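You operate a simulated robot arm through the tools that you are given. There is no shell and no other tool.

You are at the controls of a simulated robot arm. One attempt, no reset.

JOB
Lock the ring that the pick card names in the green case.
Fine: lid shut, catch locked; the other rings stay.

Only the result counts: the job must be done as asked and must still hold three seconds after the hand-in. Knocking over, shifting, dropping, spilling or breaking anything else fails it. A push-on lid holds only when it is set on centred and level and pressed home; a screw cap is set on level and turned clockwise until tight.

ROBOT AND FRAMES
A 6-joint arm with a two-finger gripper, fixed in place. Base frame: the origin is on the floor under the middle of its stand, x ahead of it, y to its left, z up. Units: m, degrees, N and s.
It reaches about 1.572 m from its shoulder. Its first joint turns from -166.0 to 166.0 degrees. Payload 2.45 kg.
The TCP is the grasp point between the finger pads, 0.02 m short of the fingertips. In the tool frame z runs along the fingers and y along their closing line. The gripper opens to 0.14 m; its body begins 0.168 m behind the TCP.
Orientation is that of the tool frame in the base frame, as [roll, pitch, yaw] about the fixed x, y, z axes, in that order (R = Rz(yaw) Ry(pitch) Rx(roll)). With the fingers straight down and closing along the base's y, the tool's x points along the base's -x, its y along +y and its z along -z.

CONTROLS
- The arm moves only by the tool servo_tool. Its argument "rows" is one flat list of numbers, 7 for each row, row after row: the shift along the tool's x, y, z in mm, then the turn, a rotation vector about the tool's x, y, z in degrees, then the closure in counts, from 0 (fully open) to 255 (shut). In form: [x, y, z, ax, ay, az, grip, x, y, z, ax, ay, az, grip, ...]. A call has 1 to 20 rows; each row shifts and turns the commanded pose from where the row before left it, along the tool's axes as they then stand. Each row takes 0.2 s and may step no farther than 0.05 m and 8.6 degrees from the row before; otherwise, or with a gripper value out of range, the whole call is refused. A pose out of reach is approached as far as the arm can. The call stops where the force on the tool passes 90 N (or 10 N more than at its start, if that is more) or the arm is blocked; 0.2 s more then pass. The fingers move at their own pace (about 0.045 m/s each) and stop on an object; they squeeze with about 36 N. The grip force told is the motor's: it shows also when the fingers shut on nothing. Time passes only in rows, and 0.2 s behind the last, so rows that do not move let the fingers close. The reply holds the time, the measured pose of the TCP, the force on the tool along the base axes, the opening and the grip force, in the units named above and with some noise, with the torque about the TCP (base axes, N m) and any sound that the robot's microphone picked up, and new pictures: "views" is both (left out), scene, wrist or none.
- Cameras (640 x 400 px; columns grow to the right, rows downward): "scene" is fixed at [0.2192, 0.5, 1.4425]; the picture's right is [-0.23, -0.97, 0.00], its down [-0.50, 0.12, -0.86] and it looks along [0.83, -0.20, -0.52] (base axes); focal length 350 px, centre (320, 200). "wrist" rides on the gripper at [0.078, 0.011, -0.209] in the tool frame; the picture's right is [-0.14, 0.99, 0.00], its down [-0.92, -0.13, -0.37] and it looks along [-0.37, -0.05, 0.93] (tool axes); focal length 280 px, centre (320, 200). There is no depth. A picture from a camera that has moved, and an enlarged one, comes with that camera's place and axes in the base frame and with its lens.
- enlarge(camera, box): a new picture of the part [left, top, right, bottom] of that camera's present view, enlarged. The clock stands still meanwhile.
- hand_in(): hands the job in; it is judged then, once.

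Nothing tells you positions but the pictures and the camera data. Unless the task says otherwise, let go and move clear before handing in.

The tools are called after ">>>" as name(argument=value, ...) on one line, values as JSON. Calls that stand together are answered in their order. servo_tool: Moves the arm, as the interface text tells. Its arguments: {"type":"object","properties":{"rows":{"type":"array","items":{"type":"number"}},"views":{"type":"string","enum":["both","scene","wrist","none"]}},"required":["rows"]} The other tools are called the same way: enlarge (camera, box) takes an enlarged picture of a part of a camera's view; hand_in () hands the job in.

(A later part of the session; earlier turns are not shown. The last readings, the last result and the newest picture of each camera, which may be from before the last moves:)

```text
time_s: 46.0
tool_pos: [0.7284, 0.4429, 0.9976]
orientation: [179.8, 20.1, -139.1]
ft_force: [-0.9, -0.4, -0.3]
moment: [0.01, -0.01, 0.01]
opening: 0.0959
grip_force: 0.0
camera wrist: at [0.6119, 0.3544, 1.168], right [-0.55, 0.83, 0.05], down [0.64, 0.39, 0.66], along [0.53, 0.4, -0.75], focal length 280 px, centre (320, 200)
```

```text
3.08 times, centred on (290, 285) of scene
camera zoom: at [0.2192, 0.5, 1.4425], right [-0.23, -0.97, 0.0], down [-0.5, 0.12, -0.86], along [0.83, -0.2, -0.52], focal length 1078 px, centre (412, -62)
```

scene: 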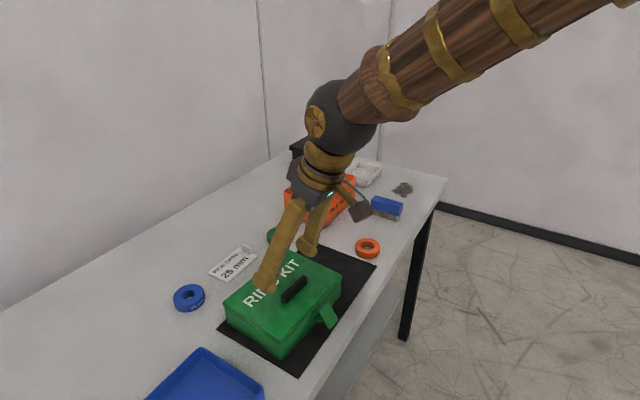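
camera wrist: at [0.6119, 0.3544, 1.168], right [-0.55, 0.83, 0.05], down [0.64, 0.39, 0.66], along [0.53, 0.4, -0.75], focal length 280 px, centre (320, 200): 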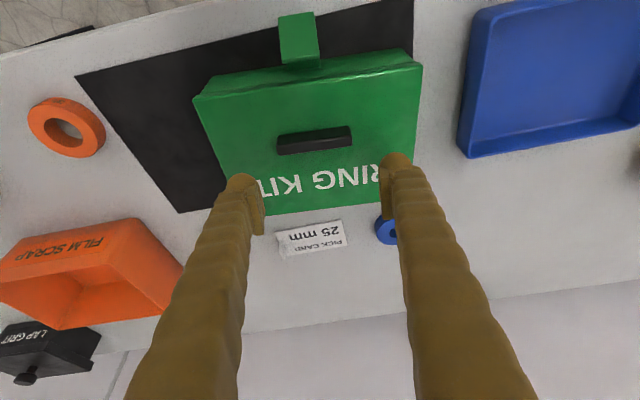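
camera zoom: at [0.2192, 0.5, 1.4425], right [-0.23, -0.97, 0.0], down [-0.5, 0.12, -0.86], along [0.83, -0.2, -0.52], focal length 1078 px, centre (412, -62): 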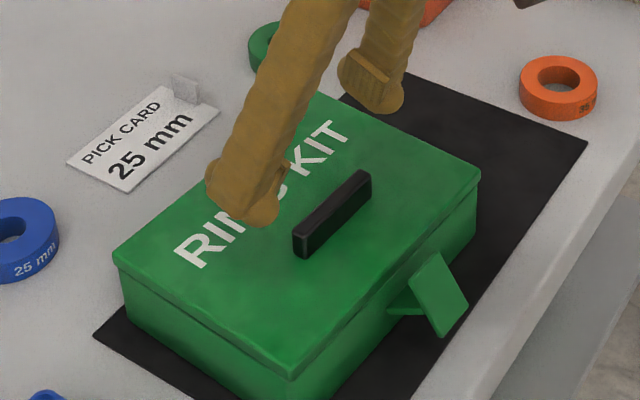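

The bar is centred at about (0.7205, 0.433). I'll descend onto its ends with the 20° lean.

>>> servo_tool(rows=[9.3, -2.3, 19.5, 0, 0, 0, 80, 5.6, 0, 11.7, 0, 0, 0, 80, 1.9, 0, 3.9, 0, 0, 0, 80], views="none")

>>> enlarge(camera="wrist", box=[220, 120, 420, 280])

>>> enlarge(camera="scene", box=[230, 240, 340, 320])

```text
time_s: 46.8
tool_pos: [0.7255, 0.4374, 0.9609]
orientation: [179.8, 20.1, -139.1]
ft_force: [0.3, -0.2, -0.5]
moment: [-0.01, -0.01, 0.0]
opening: 0.096
grip_force: 0.0
```

```text
2.50 times, centred on (320, 200) of wrist
camera zoom: at [0.6103, 0.3495, 1.1293], right [-0.55, 0.83, 0.05], down [0.64, 0.39, 0.66], along [0.53, 0.4, -0.75], focal length 701 px, centre (320, 200)
```

zoom: 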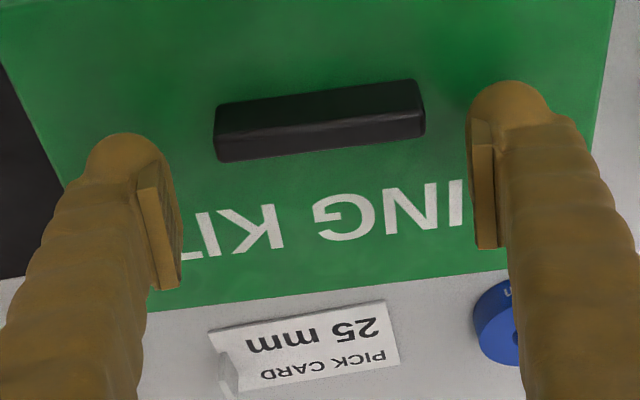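

```text
5.00 times, centred on (285, 280) of scene
camera zoom: at [0.2192, 0.5, 1.4425], right [-0.23, -0.97, 0.0], down [-0.5, 0.12, -0.86], along [0.83, -0.2, -0.52], focal length 1751 px, centre (495, -200)
```

zoom: 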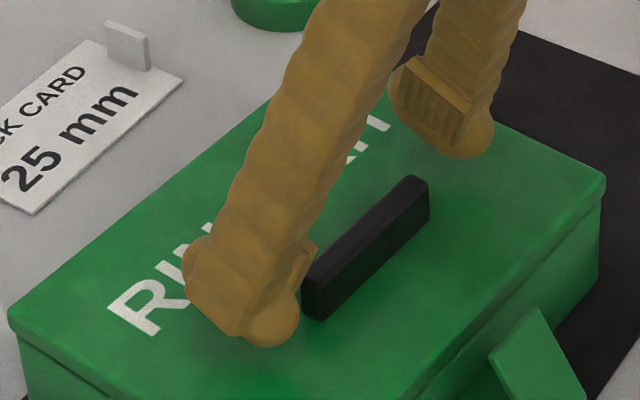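

>>> servo_tool(rows=[1, 0, 2.8, 0, 0, 0, 80, 0.5, 0, 1.4, 0, 0, 0, 80], views="none")

>>> servo_tool(rows=[0.4, 0, 0.95, 0, 0, 0, 80, 0.35, 0, 0.95, 0, 0, 0, 80], views="none")

>>> servo_tool(rows=[0.35, 0, 0.95, 0, 0, 0, 80, 0, 0, 0, 0, 0, 0, 80], views="none")

>>> enlarge(camera="scene", box=[230, 240, 340, 320])

```text
time_s: 47.4
tool_pos: [0.7277, 0.4374, 0.955]
orientation: [179.8, 20.1, -139.1]
ft_force: [0.1, 0.2, 0.2]
moment: [0.01, -0.02, 0.01]
opening: 0.096
grip_force: 0.0
```

```text
time_s: 48.0
tool_pos: [0.7285, 0.4379, 0.9546]
orientation: [179.9, 20.1, -138.9]
ft_force: [0.4, 1.1, -0.6]
moment: [0.01, -0.02, 0.02]
opening: 0.0959
grip_force: 0.0
```

```text
time_s: 48.6
tool_pos: [0.7269, 0.4368, 0.9523]
orientation: [179.9, 20.2, -139.0]
ft_force: [0.6, 0.8, -0.1]
moment: [-0.02, 0.01, 0.02]
opening: 0.0962
grip_force: 0.1
```

```text
5.00 times, centred on (285, 280) of scene
camera zoom: at [0.2192, 0.5, 1.4425], right [-0.23, -0.97, 0.0], down [-0.5, 0.12, -0.86], along [0.83, -0.2, -0.52], focal length 1751 px, centre (495, -200)
```

zoom: 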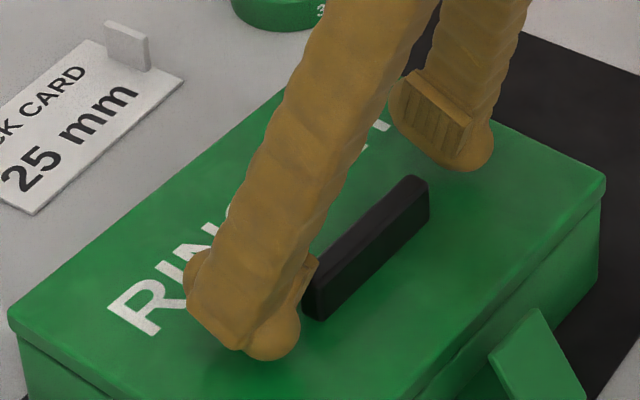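

No contact with the lid yet, and the pads overlap the bar ends well. I'll close the gripper.

>>> servo_tool(rows=[0, 0, 0, 0, 0, 0, 120, 0, 0, 0, 0, 0, 0, 130, 0, 0, 0, 0, 0, 0, 150, 0, 0, 0, 0, 0, 0, 200, 0, 0, 0, 0, 0, 0, 255, 0, 0, 0, 0, 0, 0, 255], views="none")

>>> enlarge(camera="scene", box=[240, 240, 340, 320])

>>> enlarge(camera="wrist", box=[220, 120, 420, 280])

```text
time_s: 50.0
tool_pos: [0.7267, 0.4375, 0.9534]
orientation: [179.9, 20.0, -139.0]
ft_force: [-5.4, 4.5, 1.1]
moment: [0.06, 0.06, -0.02]
opening: 0.0688
grip_force: 36.3
```

```text
5.00 times, centred on (290, 280) of scene
camera zoom: at [0.2192, 0.5, 1.4425], right [-0.23, -0.97, 0.0], down [-0.5, 0.12, -0.86], along [0.83, -0.2, -0.52], focal length 1751 px, centre (470, -200)
```

zoom: 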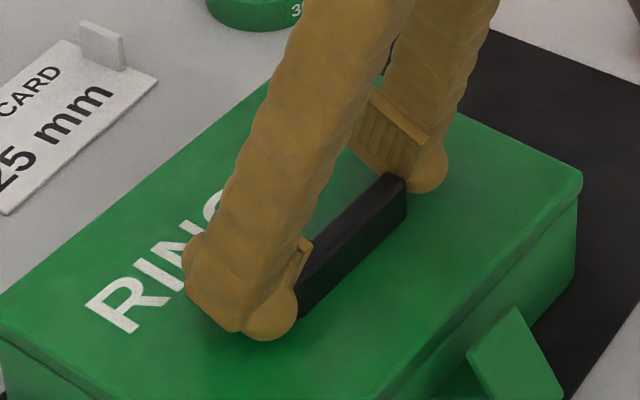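

```text
2.50 times, centred on (320, 200) of wrist
camera zoom: at [0.6106, 0.3497, 1.1221], right [-0.55, 0.83, 0.05], down [0.64, 0.39, 0.66], along [0.53, 0.4, -0.75], focal length 701 px, centre (320, 200)
```

zoom: 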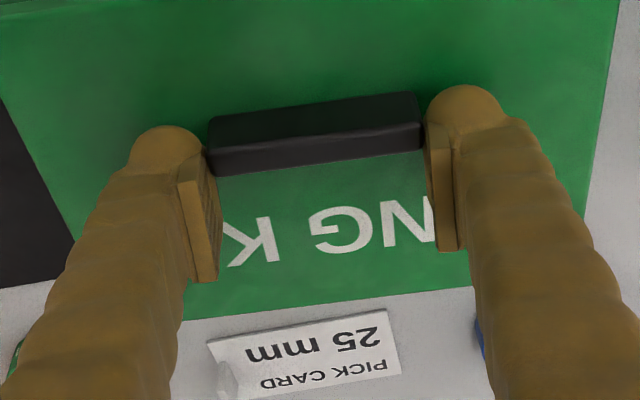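

Gripped. I'll now open rigidly about the hinge, starting slowly.

>>> servo_tool(rows=[-2.22, 0, -2.47, 0, 2, 0, 255, -2.22, 0, -2.47, 0, 2, 0, 255, -2.22, 0, -2.47, 0, 2, 0, 255, -2.22, 0, -2.47, 0, 2, 0, 255], views="scene")

>>> servo_tool(rows=[-4.53, 0, -4.87, 0, 4, 0, 255, -4.53, 0, -4.87, 0, 4, 0, 255, -4.53, 0, -4.87, 0, 4, 0, 255, -4.53, 0, -4.87, 0, 4, 0, 255], views="scene")

>>> enlarge(camera="scene", box=[210, 200, 350, 320])

```text
time_s: 51.0
tool_pos: [0.7324, 0.4407, 0.9659]
orientation: [180.0, 12.0, -139.0]
ft_force: [1.1, 1.4, 0.0]
moment: [-0.13, -0.01, 0.07]
opening: 0.0689
grip_force: 36.3
```

scene: 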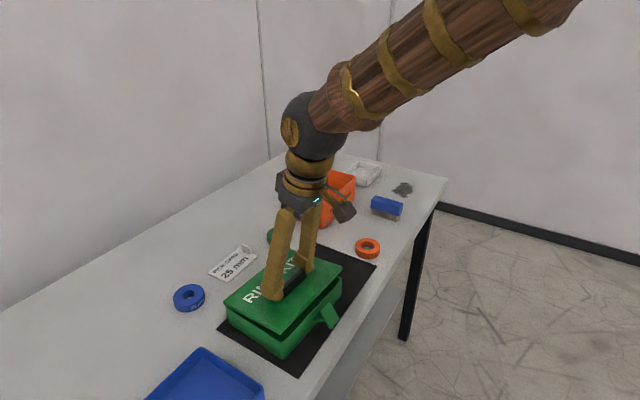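

```text
time_s: 52.0
tool_pos: [0.7429, 0.4505, 0.9871]
orientation: [179.9, -3.9, -139.0]
ft_force: [2.8, 0.4, 0.4]
moment: [0.24, 0.05, -0.17]
opening: 0.0689
grip_force: 35.8
```

scene: 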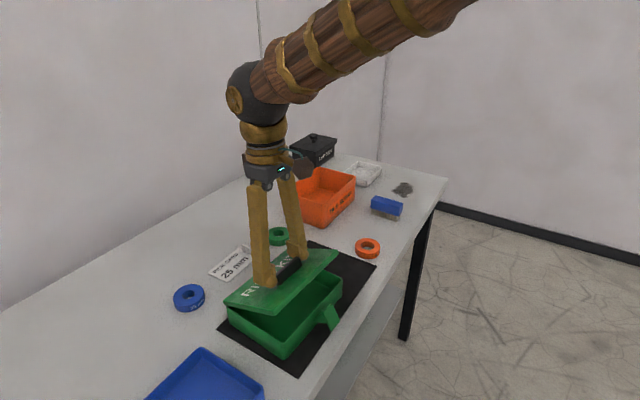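

```text
3.33 times, centred on (280, 260) of scene
camera zoom: at [0.2192, 0.5, 1.4425], right [-0.23, -0.97, 0.0], down [-0.5, 0.12, -0.86], along [0.83, -0.2, -0.52], focal length 1168 px, centre (453, 0)
```

zoom: 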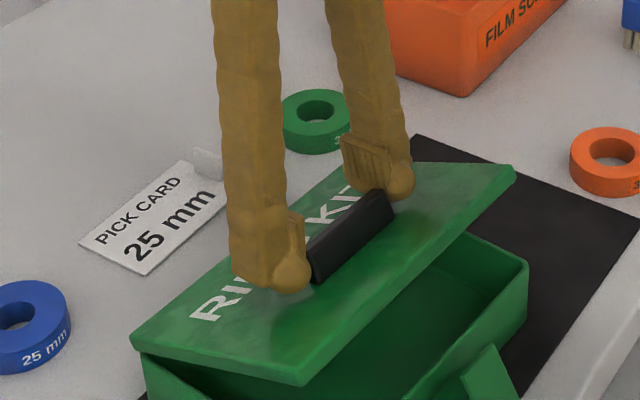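

The lid is at 24° with low forces. Continuing to about 44°.

>>> servo_tool(rows=[-4.53, 0, -4.87, 0, 4, 0, 255, -4.53, 0, -4.87, 0, 4, 0, 255, -4.53, 0, -4.87, 0, 4, 0, 255, -4.53, 0, -4.87, 0, 4, 0, 255, -4.53, 0, -4.87, 0, 4, 0, 255], views="scene")

>>> enlarge(camera="scene", box=[210, 200, 350, 320])

```text
time_s: 53.2
tool_pos: [0.7626, 0.4699, 1.0055]
orientation: [179.9, -24.0, -138.8]
ft_force: [1.0, 1.7, -0.2]
moment: [0.13, 0.06, -0.11]
opening: 0.0689
grip_force: 36.2
```

scene: 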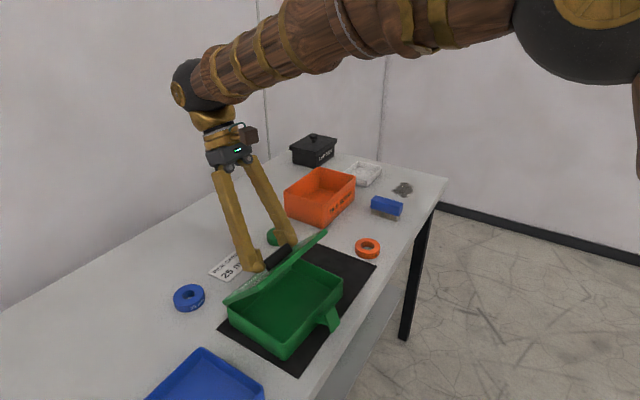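

```text
3.33 times, centred on (280, 260) of scene
camera zoom: at [0.2192, 0.5, 1.4425], right [-0.23, -0.97, 0.0], down [-0.5, 0.12, -0.86], along [0.83, -0.2, -0.52], focal length 1168 px, centre (453, 0)
```

zoom: 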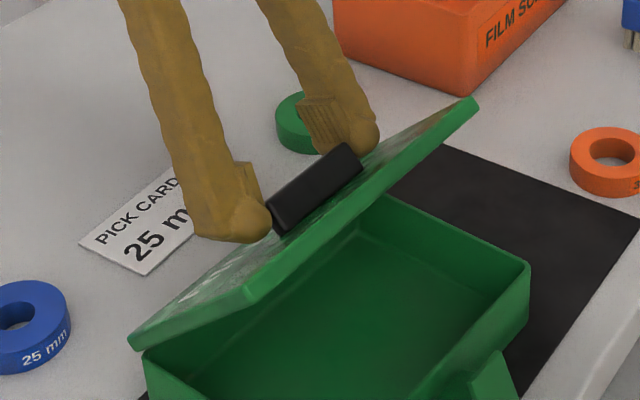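

The lid is at 44°. Now I'll pivot the tool about the bar axis within the grip, with the bar held in place, to gain range.

>>> servo_tool(rows=[0.37, 0, -0.93, 0, -4, 0, 255, 0.37, 0, -0.93, 0, -4, 0, 255, 0.37, 0, -0.93, 0, -4, 0, 255], views="scene")

>>> enlarge(camera="scene", box=[210, 200, 350, 320])

```text
time_s: 54.0
tool_pos: [0.7644, 0.4697, 1.0078]
orientation: [179.9, -11.8, -139.0]
ft_force: [2.3, 0.3, -4.3]
moment: [0.04, 0.05, 0.03]
opening: 0.0691
grip_force: 36.1
```

scene: 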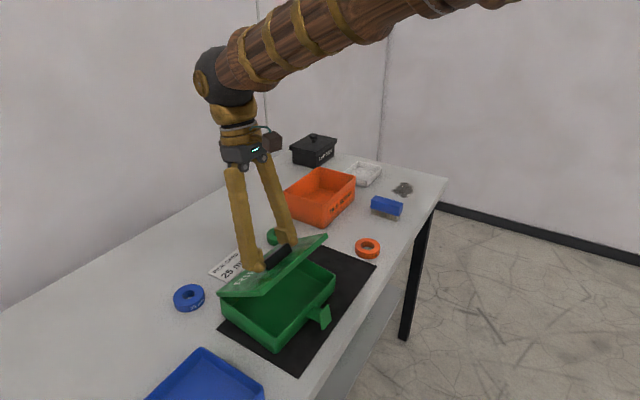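

```text
3.33 times, centred on (280, 260) of scene
camera zoom: at [0.2192, 0.5, 1.4425], right [-0.23, -0.97, 0.0], down [-0.5, 0.12, -0.86], along [0.83, -0.2, -0.52], focal length 1168 px, centre (453, 0)
```

zoom: 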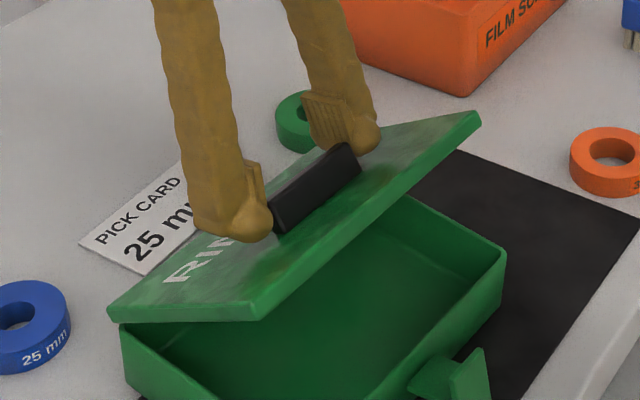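

The grip friction turned the lid along with the tool and slid the light case instead, so in-grip pivoting won't work. The case slides easily, so the better plan is to turn it about 60° on the table, making the lid-opening tilt sideways to the arm where the wrist has full range. First I'll close the lid gently along the arc.

>>> servo_tool(rows=[4.18, 0, 5.17, 0, -4, 0, 255, 4.18, 0, 5.17, 0, -4, 0, 255, 4.18, 0, 5.17, 0, -4, 0, 255, 4.18, 0, 5.17, 0, -4, 0, 255, 4.18, 0, 5.17, 0, -4, 0, 255, 4.18, 0, 5.17, 0, -4, 0, 255], views="scene")

>>> enlarge(camera="scene", box=[190, 210, 350, 360])

```text
time_s: 55.4
tool_pos: [0.7439, 0.4519, 0.9793]
orientation: [179.9, 12.2, -139.1]
ft_force: [-0.9, 0.7, -3.7]
moment: [0.05, 0.46, 0.04]
opening: 0.0691
grip_force: 35.9
```

scene: 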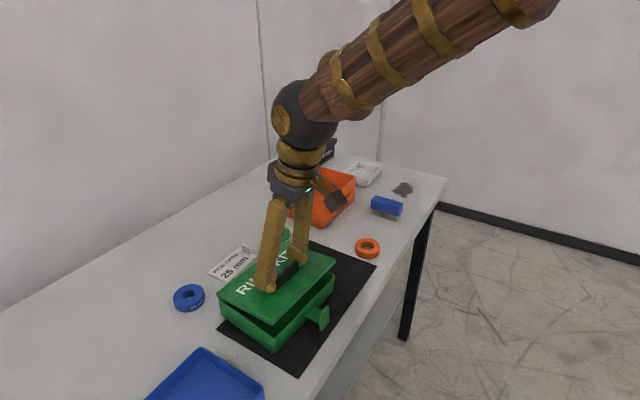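

```text
2.67 times, centred on (270, 285) of scene
camera zoom: at [0.2192, 0.5, 1.4425], right [-0.23, -0.97, 0.0], down [-0.5, 0.12, -0.86], along [0.83, -0.2, -0.52], focal length 934 px, centre (453, -27)
```

zoom: 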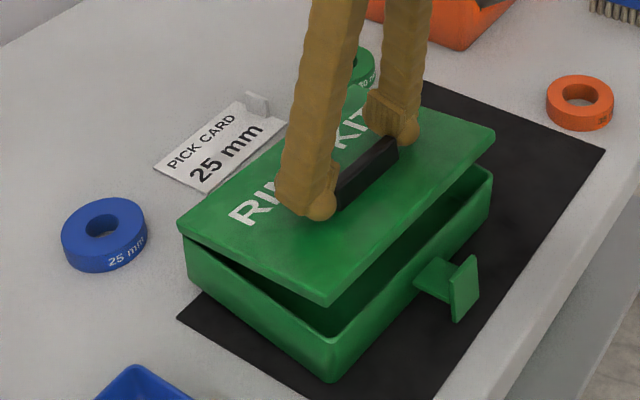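

>>> servo_tool(rows=[0.85, 0, 3.9, 0, 0, 0, 255, 0.85, 0, 3.9, 0, 0, 0, 255, 0.85, 0, 3.9, 0, 0, 0, 255], views="none")

>>> enlarge(camera="scene", box=[190, 210, 350, 360])

```text
time_s: 56.2
tool_pos: [0.7431, 0.453, 0.9657]
orientation: [179.8, 12.0, -139.0]
ft_force: [1.1, 1.2, -3.1]
moment: [-0.1, -0.02, 0.11]
opening: 0.069
grip_force: 35.9
```

```text
2.67 times, centred on (270, 285) of scene
camera zoom: at [0.2192, 0.5, 1.4425], right [-0.23, -0.97, 0.0], down [-0.5, 0.12, -0.86], along [0.83, -0.2, -0.52], focal length 934 px, centre (453, -27)
```

zoom: 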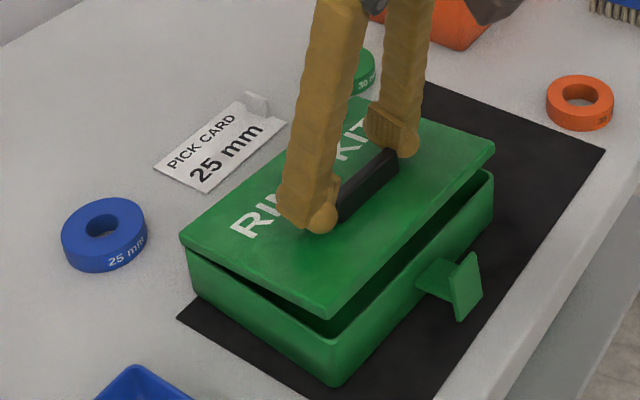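

>>> servo_tool(rows=[0, 0, 0, 0, 0, 0, 80, 0, 0, 0, 0, 0, 0, 80, 0, 0, 0, 0, 0, 0, 80, -8.4, 0, -39.1, 0, 0, 0, 80, 0, 0, 0, 0, 6, 0, 80, 0, 0, 0, 0, 6, 0, 80], views="both")

>>> enlarge(camera="wrist", box=[200, 60, 440, 260])

>>> enlarge(camera="scene", box=[190, 210, 350, 360])

```text
time_s: 57.6
tool_pos: [0.744, 0.4508, 1.0057]
orientation: [180.0, 0.0, -139.0]
ft_force: [0.9, 0.6, 0.6]
moment: [0.01, -0.01, 0.0]
opening: 0.0961
grip_force: 0.1
camera wrist: at [0.6775, 0.4073, 1.2151], right [-0.55, 0.84, 0.0], down [0.78, 0.51, 0.37], along [0.31, 0.2, -0.93], focal length 280 px, centre (320, 200)
```

scene: 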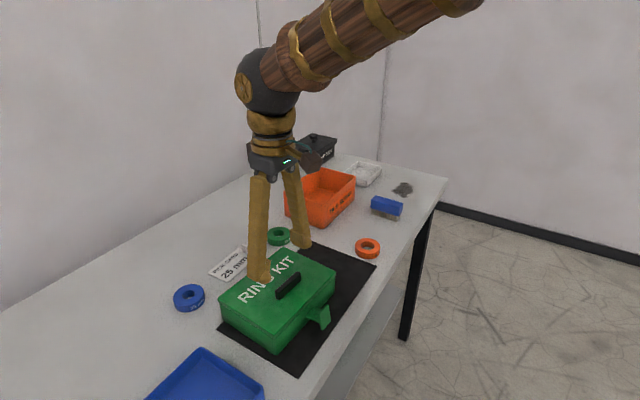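
wrist: 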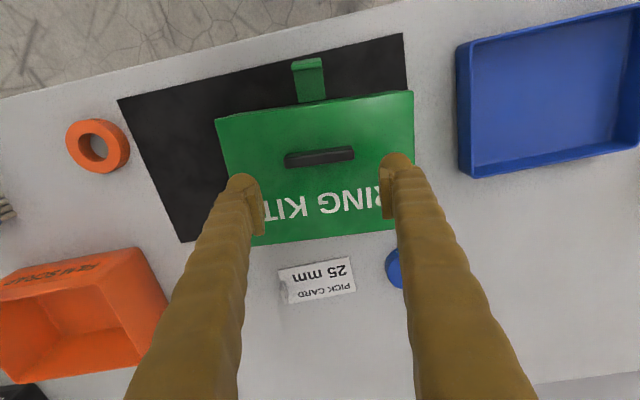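

```text
2.00 times, centred on (320, 160) of wrist
camera zoom: at [0.6775, 0.4073, 1.2151], right [-0.55, 0.84, 0.0], down [0.78, 0.51, 0.37], along [0.31, 0.2, -0.93], focal length 561 px, centre (320, 280)
```

zoom: 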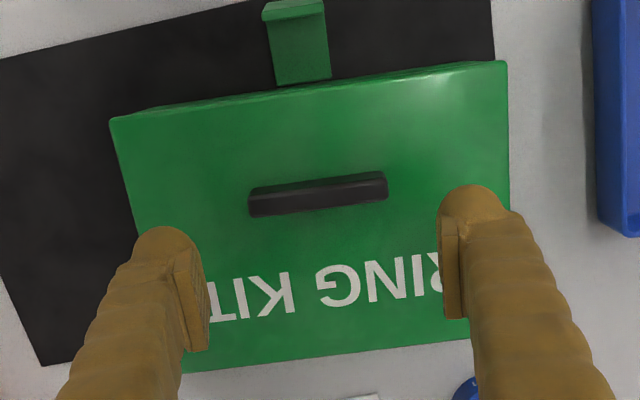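

```text
2.67 times, centred on (270, 285) of scene
camera zoom: at [0.2192, 0.5, 1.4425], right [-0.23, -0.97, 0.0], down [-0.5, 0.12, -0.86], along [0.83, -0.2, -0.52], focal length 934 px, centre (453, -27)
```

zoom: 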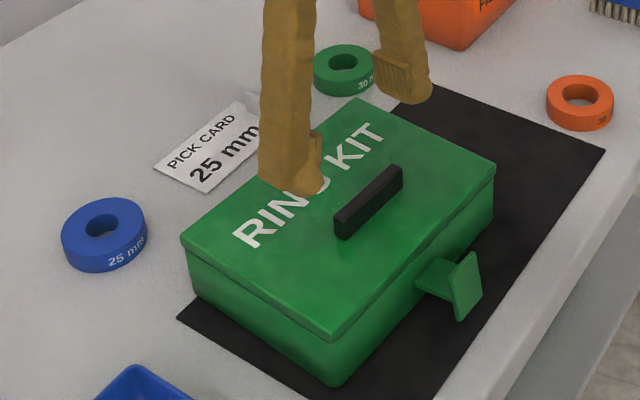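

The lid is shut and the catch hangs fully open. Now I'll grip the bar from above and turn the case about 60° counter-clockwise about its own centre.

>>> servo_tool(rows=[13.3, 0.7, 0, 0, 0, 0.5, 80, 0, 0, 30, 0, 0, 0, 80, 0, 0, 15, 0, 0, 0, 80, 0, 0, 5, 0, 0, 0, 80, 0, 0, 2.5, 0, 0, 0, 80], views="none")

>>> enlarge(camera="wrist", box=[220, 120, 420, 280])

>>> servo_tool(rows=[0, 0, 0, 0, 0, 0, 120, 0, 0, 0, 0, 0, 0, 130, 0, 0, 0, 0, 0, 0, 150, 0, 0, 0, 0, 0, 0, 200, 0, 0, 0, 0, 0, 0, 255, 0, 0, 0, 0, 0, 0, 255], views="none")

```text
time_s: 58.8
tool_pos: [0.734, 0.4429, 0.9544]
orientation: [179.9, 0.1, -139.5]
ft_force: [-0.5, 0.1, -0.1]
moment: [-0.01, 0.01, -0.02]
opening: 0.0961
grip_force: 0.0
```

```text
2.50 times, centred on (320, 200) of wrist
camera zoom: at [0.6671, 0.3994, 1.1621], right [-0.54, 0.84, 0.0], down [0.78, 0.5, 0.37], along [0.31, 0.2, -0.93], focal length 701 px, centre (320, 200)
```

zoom: 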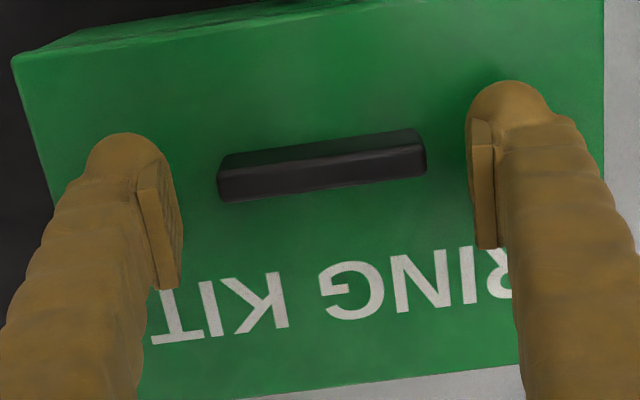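

```text
time_s: 60.2
tool_pos: [0.7336, 0.4422, 0.9537]
orientation: [179.9, 0.1, -139.5]
ft_force: [-3.7, 3.1, 0.5]
moment: [0.05, 0.03, 0.09]
opening: 0.0688
grip_force: 35.3
```

>>> servo_tool(rows=[-0.06, -1.26, 0, 0, 0, -3, 255, -0.06, -1.26, 0, 0, 0, -3, 255, -0.06, -1.26, 0, 0, 0, -3, 255, -0.06, -1.26, 0, 0, 0, -3, 255, -0.06, -1.26, 0, 0, 0, -3, 255], views="scene")

>>> servo_tool(rows=[-0.09, -1.89, 0, 0, 0, -4.5, 255, -0.09, -1.89, 0, 0, 0, -4.5, 255, -0.09, -1.89, 0, 0, 0, -4.5, 255, -0.09, -1.89, 0, 0, 0, -4.5, 255, -0.09, -1.89, 0, 0, 0, -4.5, 255], views="scene")

```text
time_s: 61.4
tool_pos: [0.7388, 0.4388, 0.9539]
orientation: [-180.0, 0.1, -124.4]
ft_force: [-1.7, 0.9, -0.2]
moment: [-0.08, 0.04, -0.22]
opening: 0.0688
grip_force: 35.8
```

scene: 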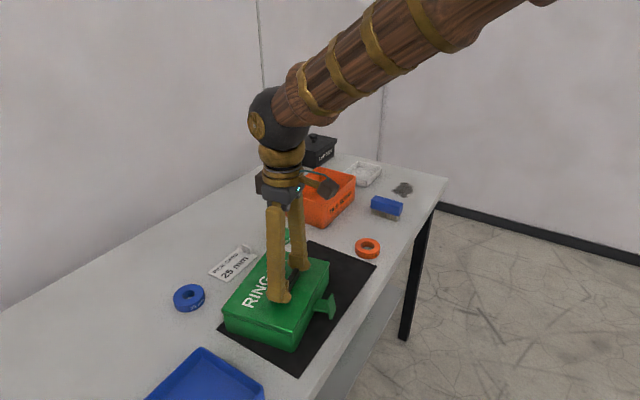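

```text
time_s: 62.6
tool_pos: [0.7479, 0.4352, 0.9538]
orientation: [-179.9, 0.1, -101.9]
ft_force: [-1.2, 0.3, -1.4]
moment: [-0.25, 0.01, -0.12]
opening: 0.0689
grip_force: 36.0
```

scene: 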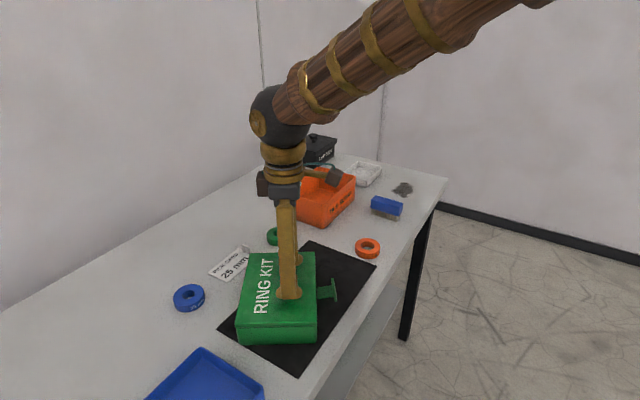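

>>> servo_tool(rows=[-0.09, -1.89, 0, 0, 0, -4.5, 255, -0.09, -1.89, 0, 0, 0, -4.5, 255, -0.09, -1.89, 0, 0, 0, -4.5, 255, -0.09, -1.89, 0, 0, 0, -4.5, 255, -0.09, -1.89, 0, 0, 0, -4.5, 255, 0, 0, 0, 0, 0, 0, 255], views="both")

>>> enlarge(camera="scene", box=[200, 210, 380, 360])

```text
time_s: 64.0
tool_pos: [0.7584, 0.436, 0.9542]
orientation: [-179.9, 0.1, -79.4]
ft_force: [-1.0, -1.2, 0.0]
moment: [-0.27, -0.18, -0.14]
opening: 0.0691
grip_force: 36.8
camera wrist: at [0.7608, 0.3557, 1.163], right [-1.0, -0.05, 0.0], down [-0.04, 0.93, 0.37], along [-0.02, 0.37, -0.93], focal length 280 px, centre (320, 200)
```

scene: 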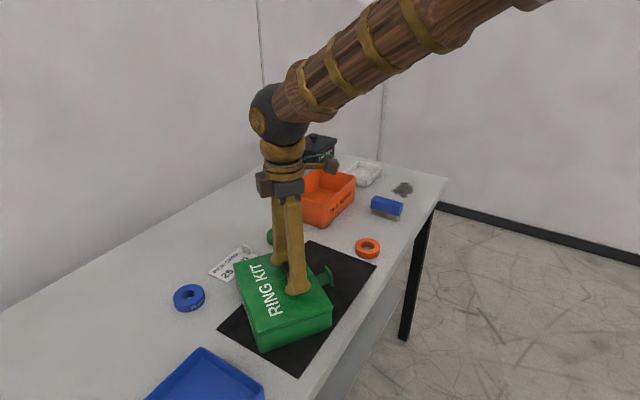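
wrist: 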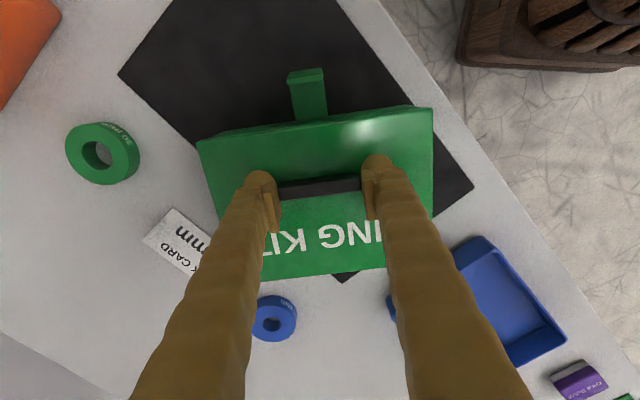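

```text
2.67 times, centred on (290, 285) of scene
camera zoom: at [0.2192, 0.5, 1.4425], right [-0.23, -0.97, 0.0], down [-0.5, 0.12, -0.86], along [0.83, -0.2, -0.52], focal length 934 px, centre (400, -27)
```

zoom: 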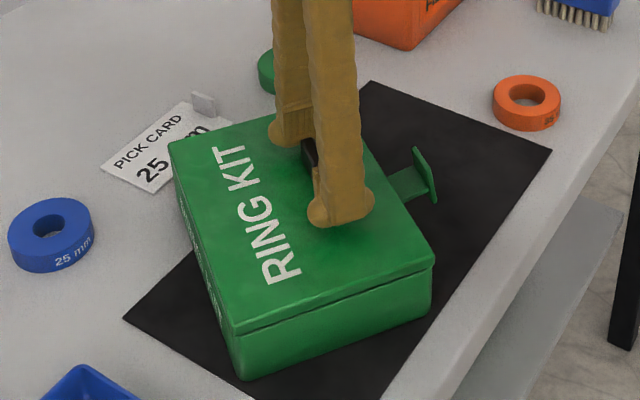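

The case is turned. I'll drag it 15 mm away from the card, release, lean the tool 45° to the catch side, and come back to the bar ends.

>>> servo_tool(rows=[3, 0, 0, 0, 0, 0, 255, 3, 0, 0, 0, 0, 0, 255, 3, 0, 0, 0, 0, 0, 255, 3, 0, 0, 0, 0, 0, 255, 3, 0, 0, 0, 0, 0, 255, 0, 0, 0, 0, 0, 0, 255], views="none")

>>> servo_tool(rows=[0, 0, 0, 0, 0, 0, 80, 0, 0, 0, 0, 0, 0, 80, 0, 0, -20, 0, 0, 0, 80, 0, 0, -30, 0, 0, 0, 80, 0, 0, 0, 0, -7.5, 0, 80, 0, 0, 0, 0, -7.5, 0, 80, 0, 0, 0, 0, -7.5, 0, 80, 0, 0, 0, 0, 0, 0, 80], views="scene")

```text
time_s: 65.4
tool_pos: [0.7594, 0.4223, 0.9536]
orientation: [-179.8, 0.0, -79.4]
ft_force: [-2.0, 4.6, 0.2]
moment: [0.22, 0.03, 0.1]
opening: 0.069
grip_force: 35.8
```

```text
time_s: 67.2
tool_pos: [0.759, 0.4204, 1.0037]
orientation: [-179.9, 22.7, -79.4]
ft_force: [0.0, 0.1, 0.3]
moment: [-0.01, -0.03, 0.01]
opening: 0.0962
grip_force: 0.1
```

scene: 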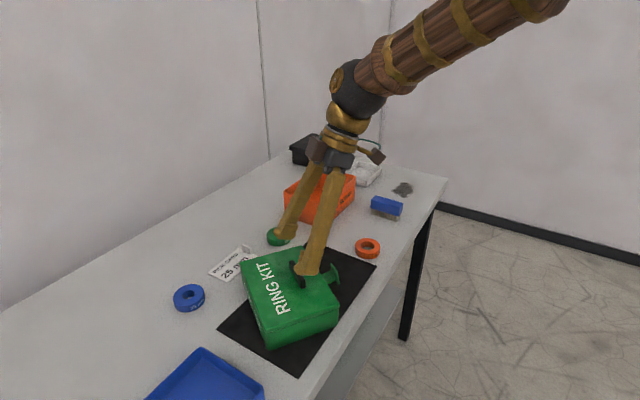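

>>> servo_tool(rows=[0, 0, 0, 0, -7.5, 0, 80, 0, 0, 0, 0, -7.5, 0, 80, 0, 0, 0, 0, -7.5, 0, 80, 0, 0, 0, 0, 0, 0, 80], views="both")

>>> enlarge(camera="wrist", box=[200, 60, 440, 260])

>>> enlarge(camera="scene", box=[220, 220, 380, 350])

```text
time_s: 68.2
tool_pos: [0.759, 0.4205, 1.004]
orientation: [-179.9, 45.1, -79.4]
ft_force: [-0.8, -0.3, -0.6]
moment: [0.01, 0.01, -0.01]
opening: 0.0961
grip_force: 0.0
camera wrist: at [0.7858, 0.2183, 1.0962], right [-0.99, -0.09, 0.1], down [0.05, 0.4, 0.91], along [-0.12, 0.91, -0.4], focal length 280 px, centre (320, 200)
```

scene: 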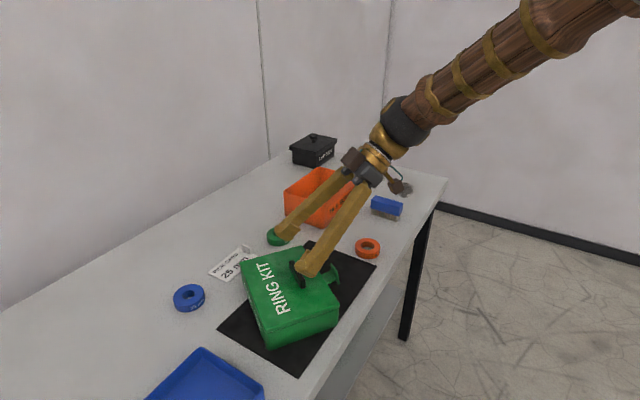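
wrist: 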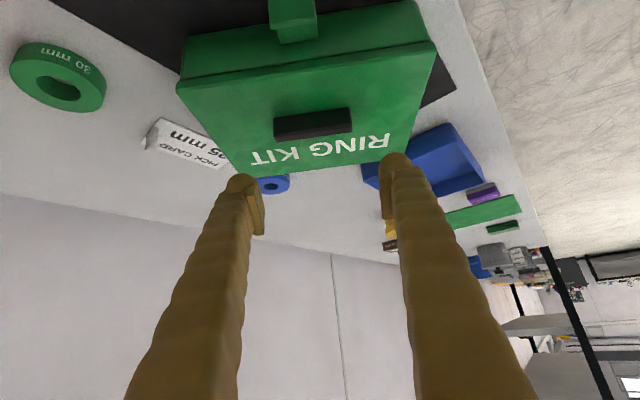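

```text
2.00 times, centred on (320, 160) of wrist
camera zoom: at [0.7858, 0.2183, 1.0962], right [-0.99, -0.09, 0.1], down [0.05, 0.4, 0.91], along [-0.12, 0.91, -0.4], focal length 561 px, centre (320, 280)
```

zoom: 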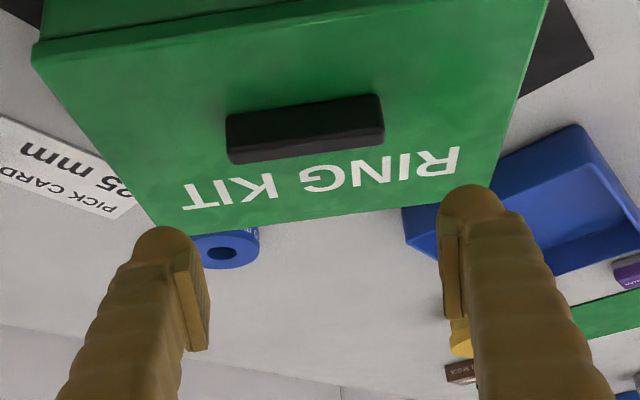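

```text
3.08 times, centred on (300, 285) of scene
camera zoom: at [0.2192, 0.5, 1.4425], right [-0.23, -0.97, 0.0], down [-0.5, 0.12, -0.86], along [0.83, -0.2, -0.52], focal length 1078 px, centre (382, -62)
```

zoom: 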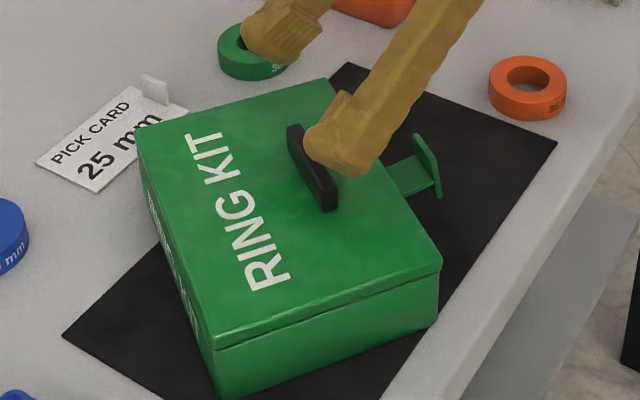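

The pose is reached cleanly. The bar is centred under the pads, so I'll descend to it.

>>> servo_tool(rows=[18, 0, 19, 0, 0, 0, 80, 9, 0, 9.5, 0, 0, 0, 80, 0, 0, 0, 0, 0, 0, 80], views="none")

>>> enlarge(camera="scene", box=[250, 230, 350, 310])

>>> enlarge(camera="wrist", box=[220, 120, 420, 280])

```text
time_s: 69.0
tool_pos: [0.7614, 0.4219, 0.9641]
orientation: [-179.9, 45.1, -79.4]
ft_force: [-1.2, 1.0, 0.5]
moment: [0.02, 0.02, -0.02]
opening: 0.0961
grip_force: 0.0
```

```text
5.00 times, centred on (300, 270) of scene
camera zoom: at [0.2192, 0.5, 1.4425], right [-0.23, -0.97, 0.0], down [-0.5, 0.12, -0.86], along [0.83, -0.2, -0.52], focal length 1751 px, centre (420, -150)
```

zoom: 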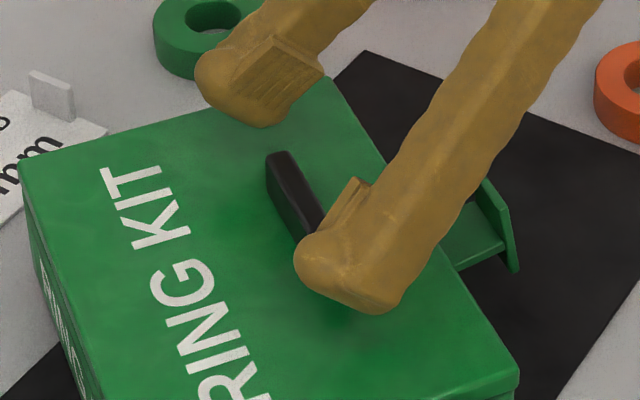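

```text
2.50 times, centred on (320, 200) of wrist
camera zoom: at [0.7873, 0.2192, 1.0562], right [-0.99, -0.09, 0.1], down [0.05, 0.41, 0.91], along [-0.12, 0.91, -0.4], focal length 701 px, centre (320, 200)
```

zoom: 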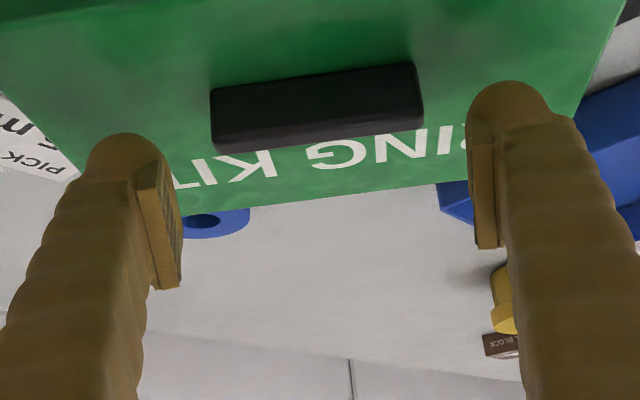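

>>> servo_tool(rows=[1.4, 0, 1.4, 0, 0, 0, 80, 1.4, 0, 1.4, 0, 0, 0, 80], views="none")

>>> servo_tool(rows=[0.7, 0, 0.7, 0, 0, 0, 80, 0.7, 0, 0.7, 0, 0, 0, 80], views="none")

>>> enlarge(camera="scene", box=[250, 230, 350, 310])

```text
time_s: 69.6
tool_pos: [0.7603, 0.4212, 0.9611]
orientation: [-179.9, 45.1, -79.4]
ft_force: [-0.1, 0.4, -0.9]
moment: [0.01, -0.03, -0.04]
opening: 0.096
grip_force: 0.1
```

```text
time_s: 70.2
tool_pos: [0.7596, 0.4214, 0.9582]
orientation: [-179.9, 45.0, -79.4]
ft_force: [-0.1, 0.1, 0.3]
moment: [0.0, 0.02, 0.01]
opening: 0.0964
grip_force: 0.0
```

```text
5.00 times, centred on (300, 270) of scene
camera zoom: at [0.2192, 0.5, 1.4425], right [-0.23, -0.97, 0.0], down [-0.5, 0.12, -0.86], along [0.83, -0.2, -0.52], focal length 1751 px, centre (420, -150)
```

zoom: 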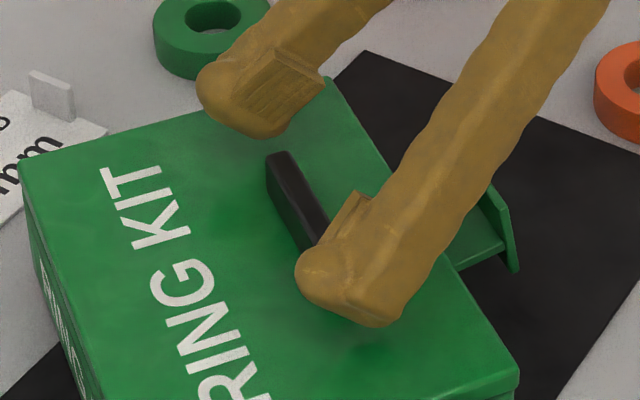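

>>> servo_tool(rows=[0.7, 0, 0.7, 0, 0, 0, 80, 0, 0, 0, 0, 0, 0, 80], views="none")

>>> servo_tool(rows=[0.7, 0, 0.7, 0, 0, 0, 80, 0, 0, 0, 0, 0, 0, 80], views="none")

```text
time_s: 70.8
tool_pos: [0.7596, 0.4211, 0.9582]
orientation: [-179.9, 45.1, -79.3]
ft_force: [-1.3, 0.1, -0.3]
moment: [0.01, 0.01, -0.01]
opening: 0.0964
grip_force: 0.2
```

```text
time_s: 71.4
tool_pos: [0.7599, 0.4229, 0.9568]
orientation: [-179.9, 45.1, -79.4]
ft_force: [0.2, -0.5, 0.2]
moment: [-0.01, -0.03, 0.0]
opening: 0.0963
grip_force: 0.0
```

No contact yet at z≈0.957. I'll close on the bar ends.

>>> servo_tool(rows=[0.5, 0, 0.5, 0, 0, 0, 120, 0, 0, 0, 0, 0, 0, 130, 0, 0, 0, 0, 0, 0, 150, 0, 0, 0, 0, 0, 0, 200, 0, 0, 0, 0, 0, 0, 255, 0, 0, 0, 0, 0, 0, 255], views="none")

>>> enlarge(camera="scene", box=[250, 230, 350, 310])

>>> enlarge(camera="wrist", box=[220, 120, 420, 280])

```text
time_s: 72.8
tool_pos: [0.7606, 0.4223, 0.9569]
orientation: [-179.9, 45.1, -79.4]
ft_force: [-4.5, 0.5, 0.9]
moment: [-0.03, 0.07, 0.08]
opening: 0.0688
grip_force: 36.2
```

```text
5.00 times, centred on (300, 270) of scene
camera zoom: at [0.2192, 0.5, 1.4425], right [-0.23, -0.97, 0.0], down [-0.5, 0.12, -0.86], along [0.83, -0.2, -0.52], focal length 1751 px, centre (420, -150)
```

zoom: 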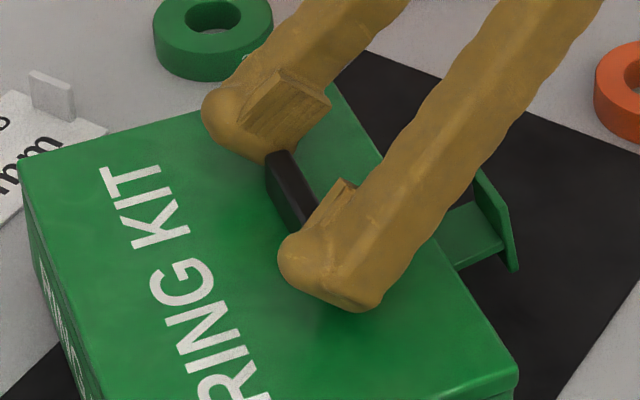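

```text
2.50 times, centred on (320, 200) of wrist
camera zoom: at [0.7863, 0.2197, 1.0484], right [-0.99, -0.09, 0.1], down [0.05, 0.41, 0.91], along [-0.12, 0.91, -0.4], focal length 701 px, centre (320, 200)
```

zoom: 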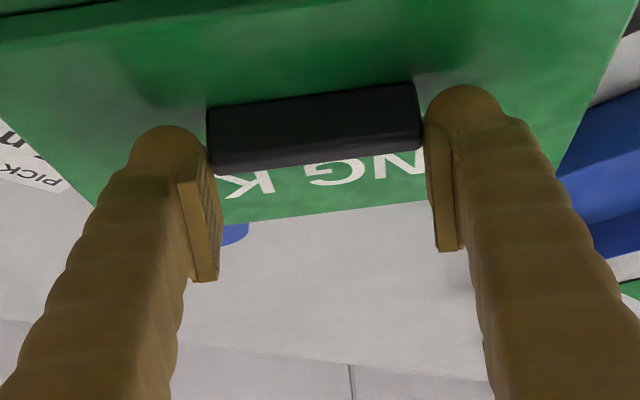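

>>> servo_tool(rows=[-3.24, 0, -1.28, 0, 2, 0, 255, -3.24, 0, -1.28, 0, 2, 0, 255, -3.24, 0, -1.28, 0, 2, 0, 255, -3.24, 0, -1.28, 0, 2, 0, 255], views="scene")

>>> servo_tool(rows=[-6.52, 0, -2.45, 0, 4, 0, 255, -6.52, 0, -2.45, 0, 4, 0, 255, -6.52, 0, -2.45, 0, 4, 0, 255, -6.52, 0, -2.45, 0, 4, 0, 255], views="scene")

>>> enlarge(camera="scene", box=[210, 200, 370, 340])

```text
time_s: 73.8
tool_pos: [0.7587, 0.4279, 0.9702]
orientation: [-179.7, 37.0, -79.4]
ft_force: [1.6, -1.1, 8.9]
moment: [0.88, 0.1, -0.05]
opening: 0.0689
grip_force: 36.1
```

scene: 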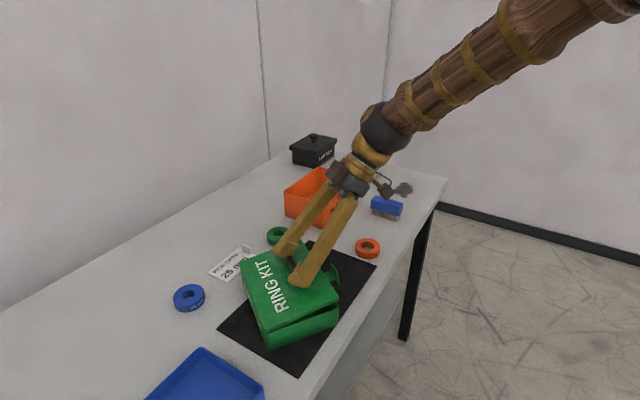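

```text
time_s: 74.8
tool_pos: [0.7543, 0.4446, 0.9913]
orientation: [180.0, 21.0, -79.5]
ft_force: [-1.7, 2.3, 0.0]
moment: [-0.01, 0.4, -0.24]
opening: 0.069
grip_force: 36.0
```

scene: 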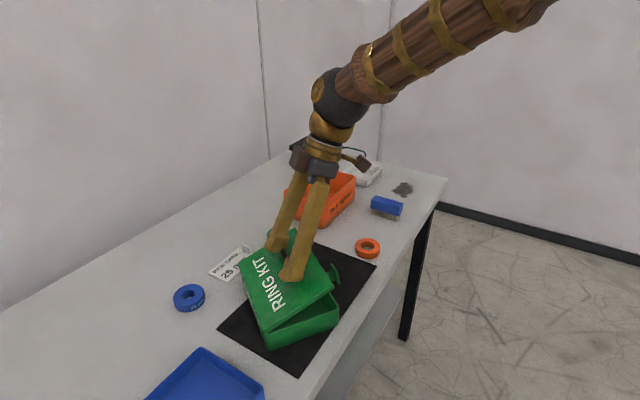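

```text
2.86 times, centred on (290, 270) of scene
camera zoom: at [0.2192, 0.5, 1.4425], right [-0.23, -0.97, 0.0], down [-0.5, 0.12, -0.86], along [0.83, -0.2, -0.52], focal length 1001 px, centre (406, 0)
```

zoom: 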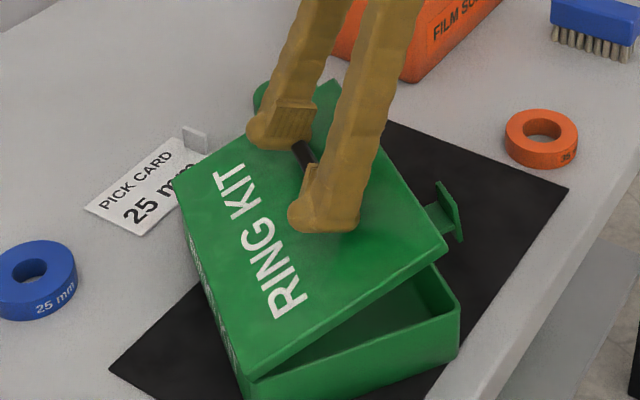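

It works at 24°. Continuing.

>>> servo_tool(rows=[-6.52, 0, -2.45, 0, 4, 0, 255, -6.52, 0, -2.45, 0, 4, 0, 255, -6.52, 0, -2.45, 0, 4, 0, 255, -6.52, 0, -2.45, 0, 4, 0, 255], views="none")

>>> servo_tool(rows=[-6.52, 0, -2.45, 0, 4, 0, 255, -6.52, 0, -2.45, 0, 4, 0, 255, -6.52, 0, -2.45, 0, 4, 0, 255, -6.52, 0, -2.45, 0, 4, 0, 255], views="both")

>>> enlarge(camera="scene", box=[210, 200, 370, 340])

```text
time_s: 75.8
tool_pos: [0.7499, 0.467, 1.0086]
orientation: [-180.0, 5.1, -79.4]
ft_force: [-0.9, 3.3, 2.0]
moment: [0.33, 0.24, 0.18]
opening: 0.0692
grip_force: 36.1
```

```text
time_s: 76.8
tool_pos: [0.7456, 0.4925, 1.0175]
orientation: [-179.9, -10.9, -79.4]
ft_force: [6.3, -0.1, 13.0]
moment: [0.18, 0.15, 0.3]
opening: 0.0689
grip_force: 36.4
camera wrist: at [0.7415, 0.4536, 1.2373], right [-1.0, -0.05, -0.03], down [-0.05, 0.98, 0.19], along [0.02, 0.19, -0.98], focal length 280 px, centre (320, 200)
```

scene: 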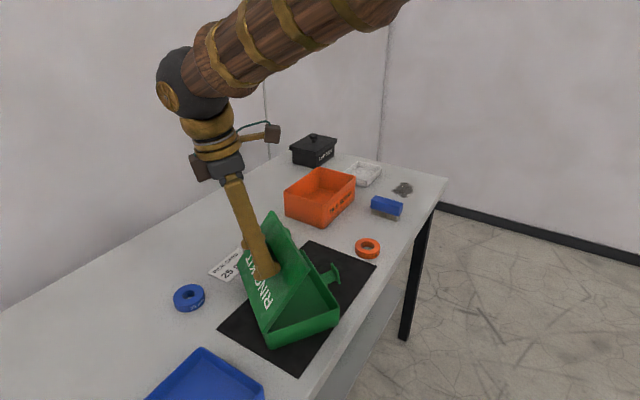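
wrist: 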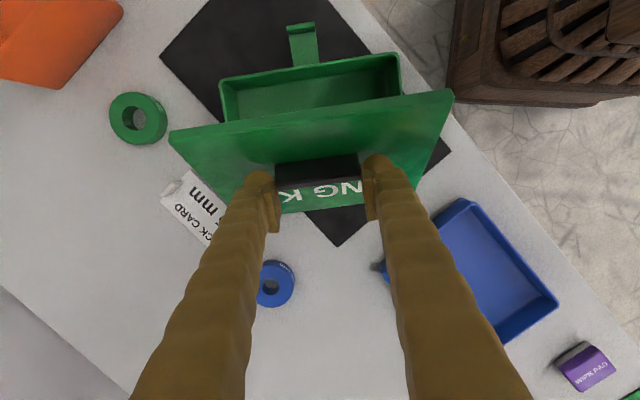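

```text
2.86 times, centred on (290, 270) of scene
camera zoom: at [0.2192, 0.5, 1.4425], right [-0.23, -0.97, 0.0], down [-0.5, 0.12, -0.86], along [0.83, -0.2, -0.52], focal length 1001 px, centre (406, 0)
```

zoom: 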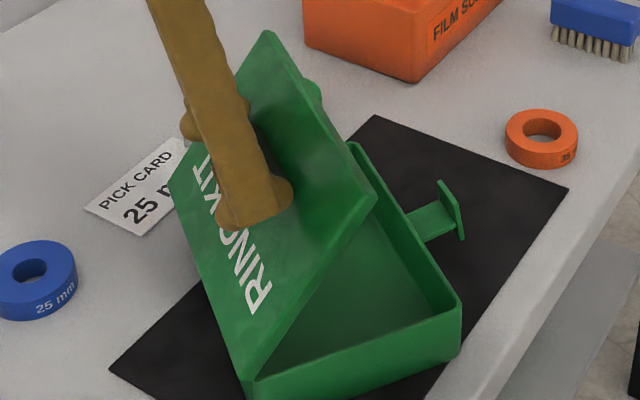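

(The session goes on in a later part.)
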